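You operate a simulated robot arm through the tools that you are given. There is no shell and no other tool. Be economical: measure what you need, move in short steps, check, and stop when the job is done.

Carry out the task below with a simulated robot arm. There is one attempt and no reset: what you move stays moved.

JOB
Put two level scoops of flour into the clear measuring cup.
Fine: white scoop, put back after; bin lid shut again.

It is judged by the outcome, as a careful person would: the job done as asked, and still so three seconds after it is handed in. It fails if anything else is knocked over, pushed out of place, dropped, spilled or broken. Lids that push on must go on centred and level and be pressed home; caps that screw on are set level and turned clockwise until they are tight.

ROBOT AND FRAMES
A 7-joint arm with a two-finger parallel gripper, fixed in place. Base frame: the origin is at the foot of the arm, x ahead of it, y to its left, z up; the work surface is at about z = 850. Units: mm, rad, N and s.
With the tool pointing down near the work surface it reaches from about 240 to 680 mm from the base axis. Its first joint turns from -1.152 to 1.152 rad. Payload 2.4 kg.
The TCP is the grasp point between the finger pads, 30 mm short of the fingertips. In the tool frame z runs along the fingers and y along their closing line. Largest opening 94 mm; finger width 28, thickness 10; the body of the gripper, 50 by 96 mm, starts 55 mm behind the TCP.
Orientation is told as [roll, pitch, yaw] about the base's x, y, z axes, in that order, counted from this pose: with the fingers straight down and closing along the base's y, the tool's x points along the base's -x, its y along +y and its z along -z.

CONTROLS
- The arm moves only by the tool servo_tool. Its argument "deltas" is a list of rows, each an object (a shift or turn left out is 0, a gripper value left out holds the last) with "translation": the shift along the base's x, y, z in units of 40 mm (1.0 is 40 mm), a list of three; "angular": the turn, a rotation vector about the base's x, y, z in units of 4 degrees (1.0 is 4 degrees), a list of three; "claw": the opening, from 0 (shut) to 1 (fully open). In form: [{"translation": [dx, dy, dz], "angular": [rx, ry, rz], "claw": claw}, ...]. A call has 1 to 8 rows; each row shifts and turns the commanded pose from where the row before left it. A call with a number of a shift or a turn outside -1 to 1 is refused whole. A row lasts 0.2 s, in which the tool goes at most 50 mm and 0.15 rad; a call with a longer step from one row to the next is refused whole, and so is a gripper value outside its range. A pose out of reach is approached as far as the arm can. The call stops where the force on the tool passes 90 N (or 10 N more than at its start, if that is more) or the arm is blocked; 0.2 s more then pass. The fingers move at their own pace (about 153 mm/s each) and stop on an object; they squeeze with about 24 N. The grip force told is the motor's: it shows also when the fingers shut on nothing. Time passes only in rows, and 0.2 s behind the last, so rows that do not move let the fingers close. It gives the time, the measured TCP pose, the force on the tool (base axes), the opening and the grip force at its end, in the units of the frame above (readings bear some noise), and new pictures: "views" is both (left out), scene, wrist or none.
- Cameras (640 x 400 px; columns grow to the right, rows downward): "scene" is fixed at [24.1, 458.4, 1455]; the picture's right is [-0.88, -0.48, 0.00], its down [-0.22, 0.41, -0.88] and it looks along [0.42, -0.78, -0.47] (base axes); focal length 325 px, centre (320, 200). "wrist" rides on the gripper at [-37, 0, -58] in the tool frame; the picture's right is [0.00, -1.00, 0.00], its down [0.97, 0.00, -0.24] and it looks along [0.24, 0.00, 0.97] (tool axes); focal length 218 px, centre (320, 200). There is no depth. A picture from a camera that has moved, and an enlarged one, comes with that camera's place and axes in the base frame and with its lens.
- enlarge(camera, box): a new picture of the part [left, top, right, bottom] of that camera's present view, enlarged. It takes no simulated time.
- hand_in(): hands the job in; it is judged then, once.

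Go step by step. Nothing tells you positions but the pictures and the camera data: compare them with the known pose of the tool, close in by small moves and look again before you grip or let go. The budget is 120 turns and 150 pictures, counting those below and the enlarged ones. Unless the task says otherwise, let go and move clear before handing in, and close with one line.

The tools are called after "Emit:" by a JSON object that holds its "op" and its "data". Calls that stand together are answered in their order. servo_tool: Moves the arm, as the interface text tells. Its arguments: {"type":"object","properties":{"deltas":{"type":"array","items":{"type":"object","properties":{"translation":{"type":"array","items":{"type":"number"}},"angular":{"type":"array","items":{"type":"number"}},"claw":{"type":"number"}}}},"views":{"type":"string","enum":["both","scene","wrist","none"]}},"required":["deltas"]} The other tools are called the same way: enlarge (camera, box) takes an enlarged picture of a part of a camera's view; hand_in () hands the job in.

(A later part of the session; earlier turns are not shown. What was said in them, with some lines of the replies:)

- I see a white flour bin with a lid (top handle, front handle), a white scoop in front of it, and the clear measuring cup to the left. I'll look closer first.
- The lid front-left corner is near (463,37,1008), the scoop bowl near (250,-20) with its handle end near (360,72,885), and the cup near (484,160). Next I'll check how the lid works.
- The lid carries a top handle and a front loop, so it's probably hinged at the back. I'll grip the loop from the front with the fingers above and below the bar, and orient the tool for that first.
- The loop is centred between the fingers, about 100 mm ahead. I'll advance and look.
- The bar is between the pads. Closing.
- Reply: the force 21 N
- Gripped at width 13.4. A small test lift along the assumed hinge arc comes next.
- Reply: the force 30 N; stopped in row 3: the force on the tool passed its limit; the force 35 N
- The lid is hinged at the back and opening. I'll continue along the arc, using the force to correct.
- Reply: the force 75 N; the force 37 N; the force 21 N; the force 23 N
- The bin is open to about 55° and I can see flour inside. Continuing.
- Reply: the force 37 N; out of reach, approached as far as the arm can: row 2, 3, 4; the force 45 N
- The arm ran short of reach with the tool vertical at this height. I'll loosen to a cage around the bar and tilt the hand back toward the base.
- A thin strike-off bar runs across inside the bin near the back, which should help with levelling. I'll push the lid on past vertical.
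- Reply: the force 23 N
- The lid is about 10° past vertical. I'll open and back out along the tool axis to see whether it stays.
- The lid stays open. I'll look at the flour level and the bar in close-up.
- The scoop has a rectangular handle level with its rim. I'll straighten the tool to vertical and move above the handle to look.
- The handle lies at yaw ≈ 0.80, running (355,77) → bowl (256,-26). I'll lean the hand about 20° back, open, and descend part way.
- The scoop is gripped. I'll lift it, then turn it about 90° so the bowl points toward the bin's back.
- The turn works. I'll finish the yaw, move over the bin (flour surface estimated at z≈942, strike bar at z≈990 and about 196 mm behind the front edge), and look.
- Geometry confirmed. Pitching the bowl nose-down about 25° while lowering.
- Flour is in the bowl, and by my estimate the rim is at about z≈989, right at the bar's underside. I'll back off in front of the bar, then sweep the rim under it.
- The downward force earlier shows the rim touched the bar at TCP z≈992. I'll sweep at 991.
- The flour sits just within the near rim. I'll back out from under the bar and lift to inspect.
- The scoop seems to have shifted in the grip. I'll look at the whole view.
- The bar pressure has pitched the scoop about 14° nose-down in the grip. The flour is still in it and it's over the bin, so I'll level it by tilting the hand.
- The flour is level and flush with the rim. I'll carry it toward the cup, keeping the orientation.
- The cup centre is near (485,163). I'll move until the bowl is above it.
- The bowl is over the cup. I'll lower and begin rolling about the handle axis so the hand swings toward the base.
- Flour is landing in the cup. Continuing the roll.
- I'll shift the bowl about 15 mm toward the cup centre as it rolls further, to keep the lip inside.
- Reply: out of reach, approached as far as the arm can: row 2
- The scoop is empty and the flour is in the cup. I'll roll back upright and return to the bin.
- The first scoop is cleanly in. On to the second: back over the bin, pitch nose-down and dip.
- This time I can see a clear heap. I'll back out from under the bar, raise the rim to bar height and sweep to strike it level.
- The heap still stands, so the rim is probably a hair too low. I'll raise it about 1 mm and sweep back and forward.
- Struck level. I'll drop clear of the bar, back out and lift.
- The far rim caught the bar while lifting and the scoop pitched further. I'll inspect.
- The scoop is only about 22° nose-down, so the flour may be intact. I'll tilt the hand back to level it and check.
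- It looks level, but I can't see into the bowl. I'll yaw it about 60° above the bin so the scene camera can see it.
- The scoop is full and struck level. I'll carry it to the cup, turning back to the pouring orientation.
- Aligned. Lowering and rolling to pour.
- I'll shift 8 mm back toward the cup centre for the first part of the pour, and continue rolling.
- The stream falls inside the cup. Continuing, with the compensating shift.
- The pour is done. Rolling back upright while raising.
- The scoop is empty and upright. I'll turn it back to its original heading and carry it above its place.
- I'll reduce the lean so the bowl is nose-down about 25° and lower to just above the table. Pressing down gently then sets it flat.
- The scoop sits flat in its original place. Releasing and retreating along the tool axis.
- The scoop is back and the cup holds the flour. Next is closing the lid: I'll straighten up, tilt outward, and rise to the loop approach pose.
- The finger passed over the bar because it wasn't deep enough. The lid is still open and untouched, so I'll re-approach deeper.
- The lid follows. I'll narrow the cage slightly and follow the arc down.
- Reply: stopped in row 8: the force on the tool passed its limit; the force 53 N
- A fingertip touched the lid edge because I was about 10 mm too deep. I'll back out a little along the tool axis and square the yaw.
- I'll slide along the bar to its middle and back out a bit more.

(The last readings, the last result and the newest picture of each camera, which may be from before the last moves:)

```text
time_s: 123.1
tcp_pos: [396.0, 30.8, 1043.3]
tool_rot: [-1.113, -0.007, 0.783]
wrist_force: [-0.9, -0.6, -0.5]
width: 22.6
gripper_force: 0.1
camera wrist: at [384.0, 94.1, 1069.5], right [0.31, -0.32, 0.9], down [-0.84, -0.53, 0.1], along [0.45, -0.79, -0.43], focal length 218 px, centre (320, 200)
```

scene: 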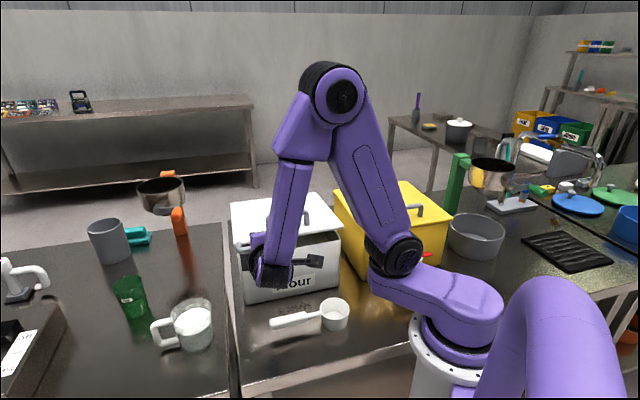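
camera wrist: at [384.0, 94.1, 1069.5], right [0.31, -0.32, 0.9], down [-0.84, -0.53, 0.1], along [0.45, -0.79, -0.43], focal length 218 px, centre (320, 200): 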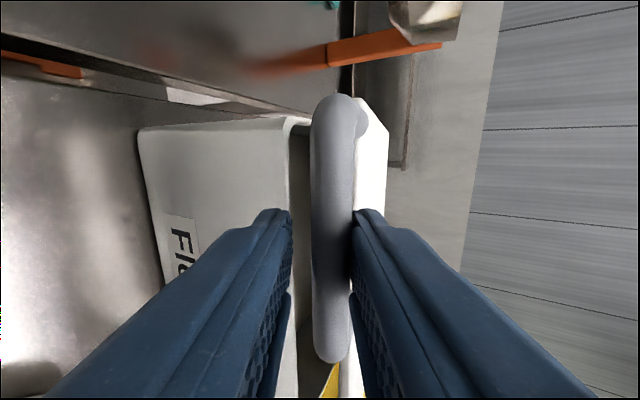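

Emit:
{"op": "servo_tool", "data": {"deltas": [{"translation": [-0.016, 0.016, -0.35], "angular": [-0.38, -0.38, 0]}, {"translation": [0, 0, -0.35], "angular": [-0.38, -0.38, 0]}, {"translation": [0, 0, -0.2]}, {"translation": [0, 0, -0.1]}], "views": "none"}}

Emit:
{"op": "enlarge", "data": {"camera": "scene", "box": [200, 180, 380, 310]}}

```text
time_s: 124.1
tcp_pos: [394.1, 31.6, 1004.6]
tool_rot: [-1.192, -0.006, 0.783]
wrist_force: [-1.9, -0.1, 8.9]
width: 27.3
gripper_force: 3.9
```

```text
3.08 times, centred on (290, 245) of scene
camera zoom: at [23.9, 458.4, 1455.0], right [-0.88, -0.48, 0.0], down [-0.22, 0.41, -0.88], along [0.42, -0.78, -0.47], focal length 1001 px, centre (412, 62)
```

zoom: 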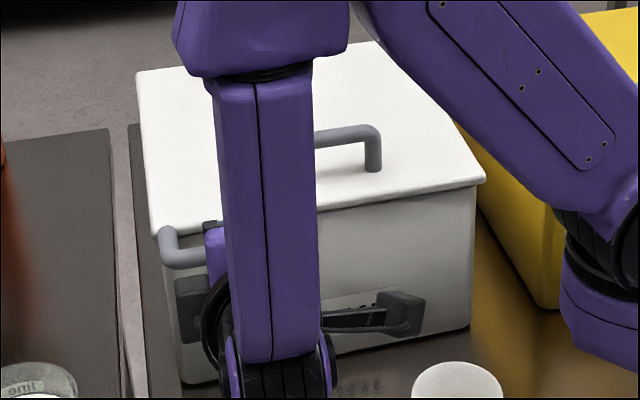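

The lid is shut (9 N of contact). Opening and backing straight out along the tool axis, then up.

Emit:
{"op": "servo_tool", "data": {"deltas": [{"claw": 0.5}, {"claw": 0.6}, {"translation": [-0.33, 0.33, 0.19]}, {"translation": [-0.5, 0.5, 0.28]}, {"translation": [-0.5, 0.5, 0.28]}, {"translation": [-0.2, 0.2, 0.8]}, {"translation": [0, 0, 0.9], "angular": [0.8, 0.8, 0]}, {"translation": [0, 0, 0.9], "angular": [0.8, 0.8, 0]}], "views": "none"}}

Emit:
{"op": "servo_tool", "data": {"deltas": [{"translation": [0, 0, 0.9], "angular": [0.8, 0.8, 0]}, {"translation": [0, 0, 0.9], "angular": [0.8, 0.8, 0]}, {"translation": [0, -0.4, 0.9], "angular": [0.8, 0.8, 0]}, {"translation": [0, -0.4, 0.6], "angular": [0.8, 0.8, 0]}, {"translation": [0, -0.4, 0.3], "angular": [0.8, 0.8, 0]}, {"translation": [0, -0.4, 0], "angular": [0.8, 0.8, 0]}], "views": "both"}}

Emit:
{"op": "enlarge", "data": {"camera": "scene", "box": [120, 180, 440, 380]}}

```text
time_s: 125.9
tcp_pos: [334.4, 92.2, 1138.4]
tool_rot: [-1.031, -0.004, 0.781]
wrist_force: [0.6, -0.2, 0.3]
width: 56.4
gripper_force: 0.0
```

```text
time_s: 127.3
tcp_pos: [335.4, 28.7, 1281.5]
tool_rot: [-0.555, -0.003, 0.781]
wrist_force: [-0.6, -0.3, 1.0]
width: 56.3
gripper_force: 0.1
camera wrist: at [338.0, 76.8, 1331.7], right [0.6, -0.6, 0.53], down [-0.78, -0.59, 0.2], along [0.19, -0.53, -0.83], focal length 218 px, centre (320, 200)
```

scene: 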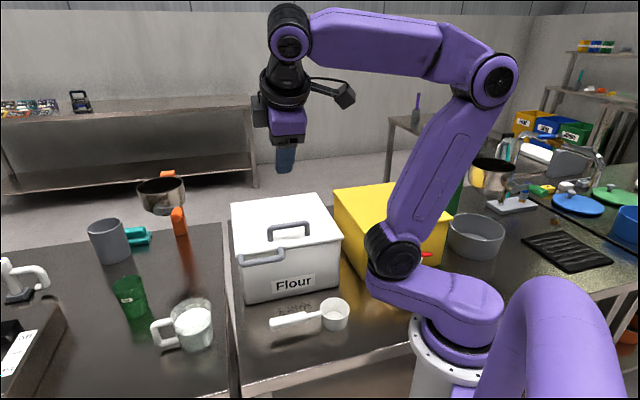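
wrist: 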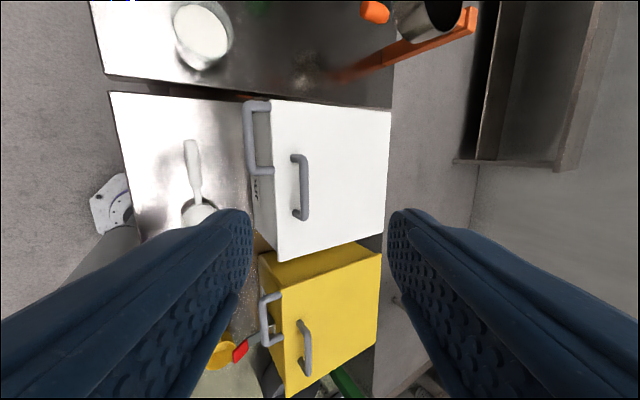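

```text
2.00 times, centred on (280, 280) of scene
camera zoom: at [24.1, 458.4, 1455.0], right [-0.88, -0.48, 0.0], down [-0.22, 0.41, -0.88], along [0.42, -0.78, -0.47], focal length 650 px, centre (400, 40)
```

zoom: 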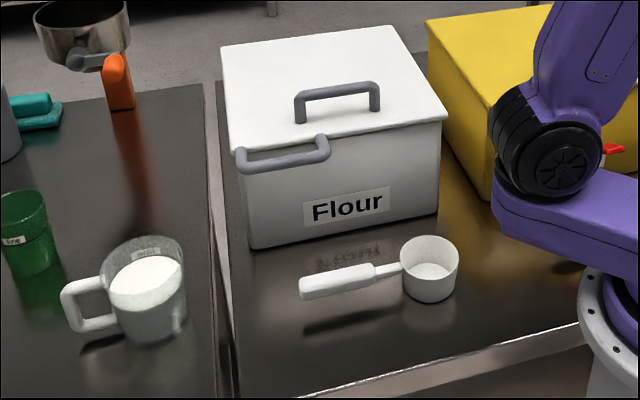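

Everything is in order: two level scoops are in the cup, the lid is shut, the scoop is back, and the arm is clear. Handing in.

Emit:
{"op": "hand_in", "data": {}}

```text
The job is handed in.
```

I put two level scoops of flour in the clear measuring cup, set the white scoop back in its place, shut the flour bin lid, and handed the job in. I saw no spilled flour on the counter in the final pictures.
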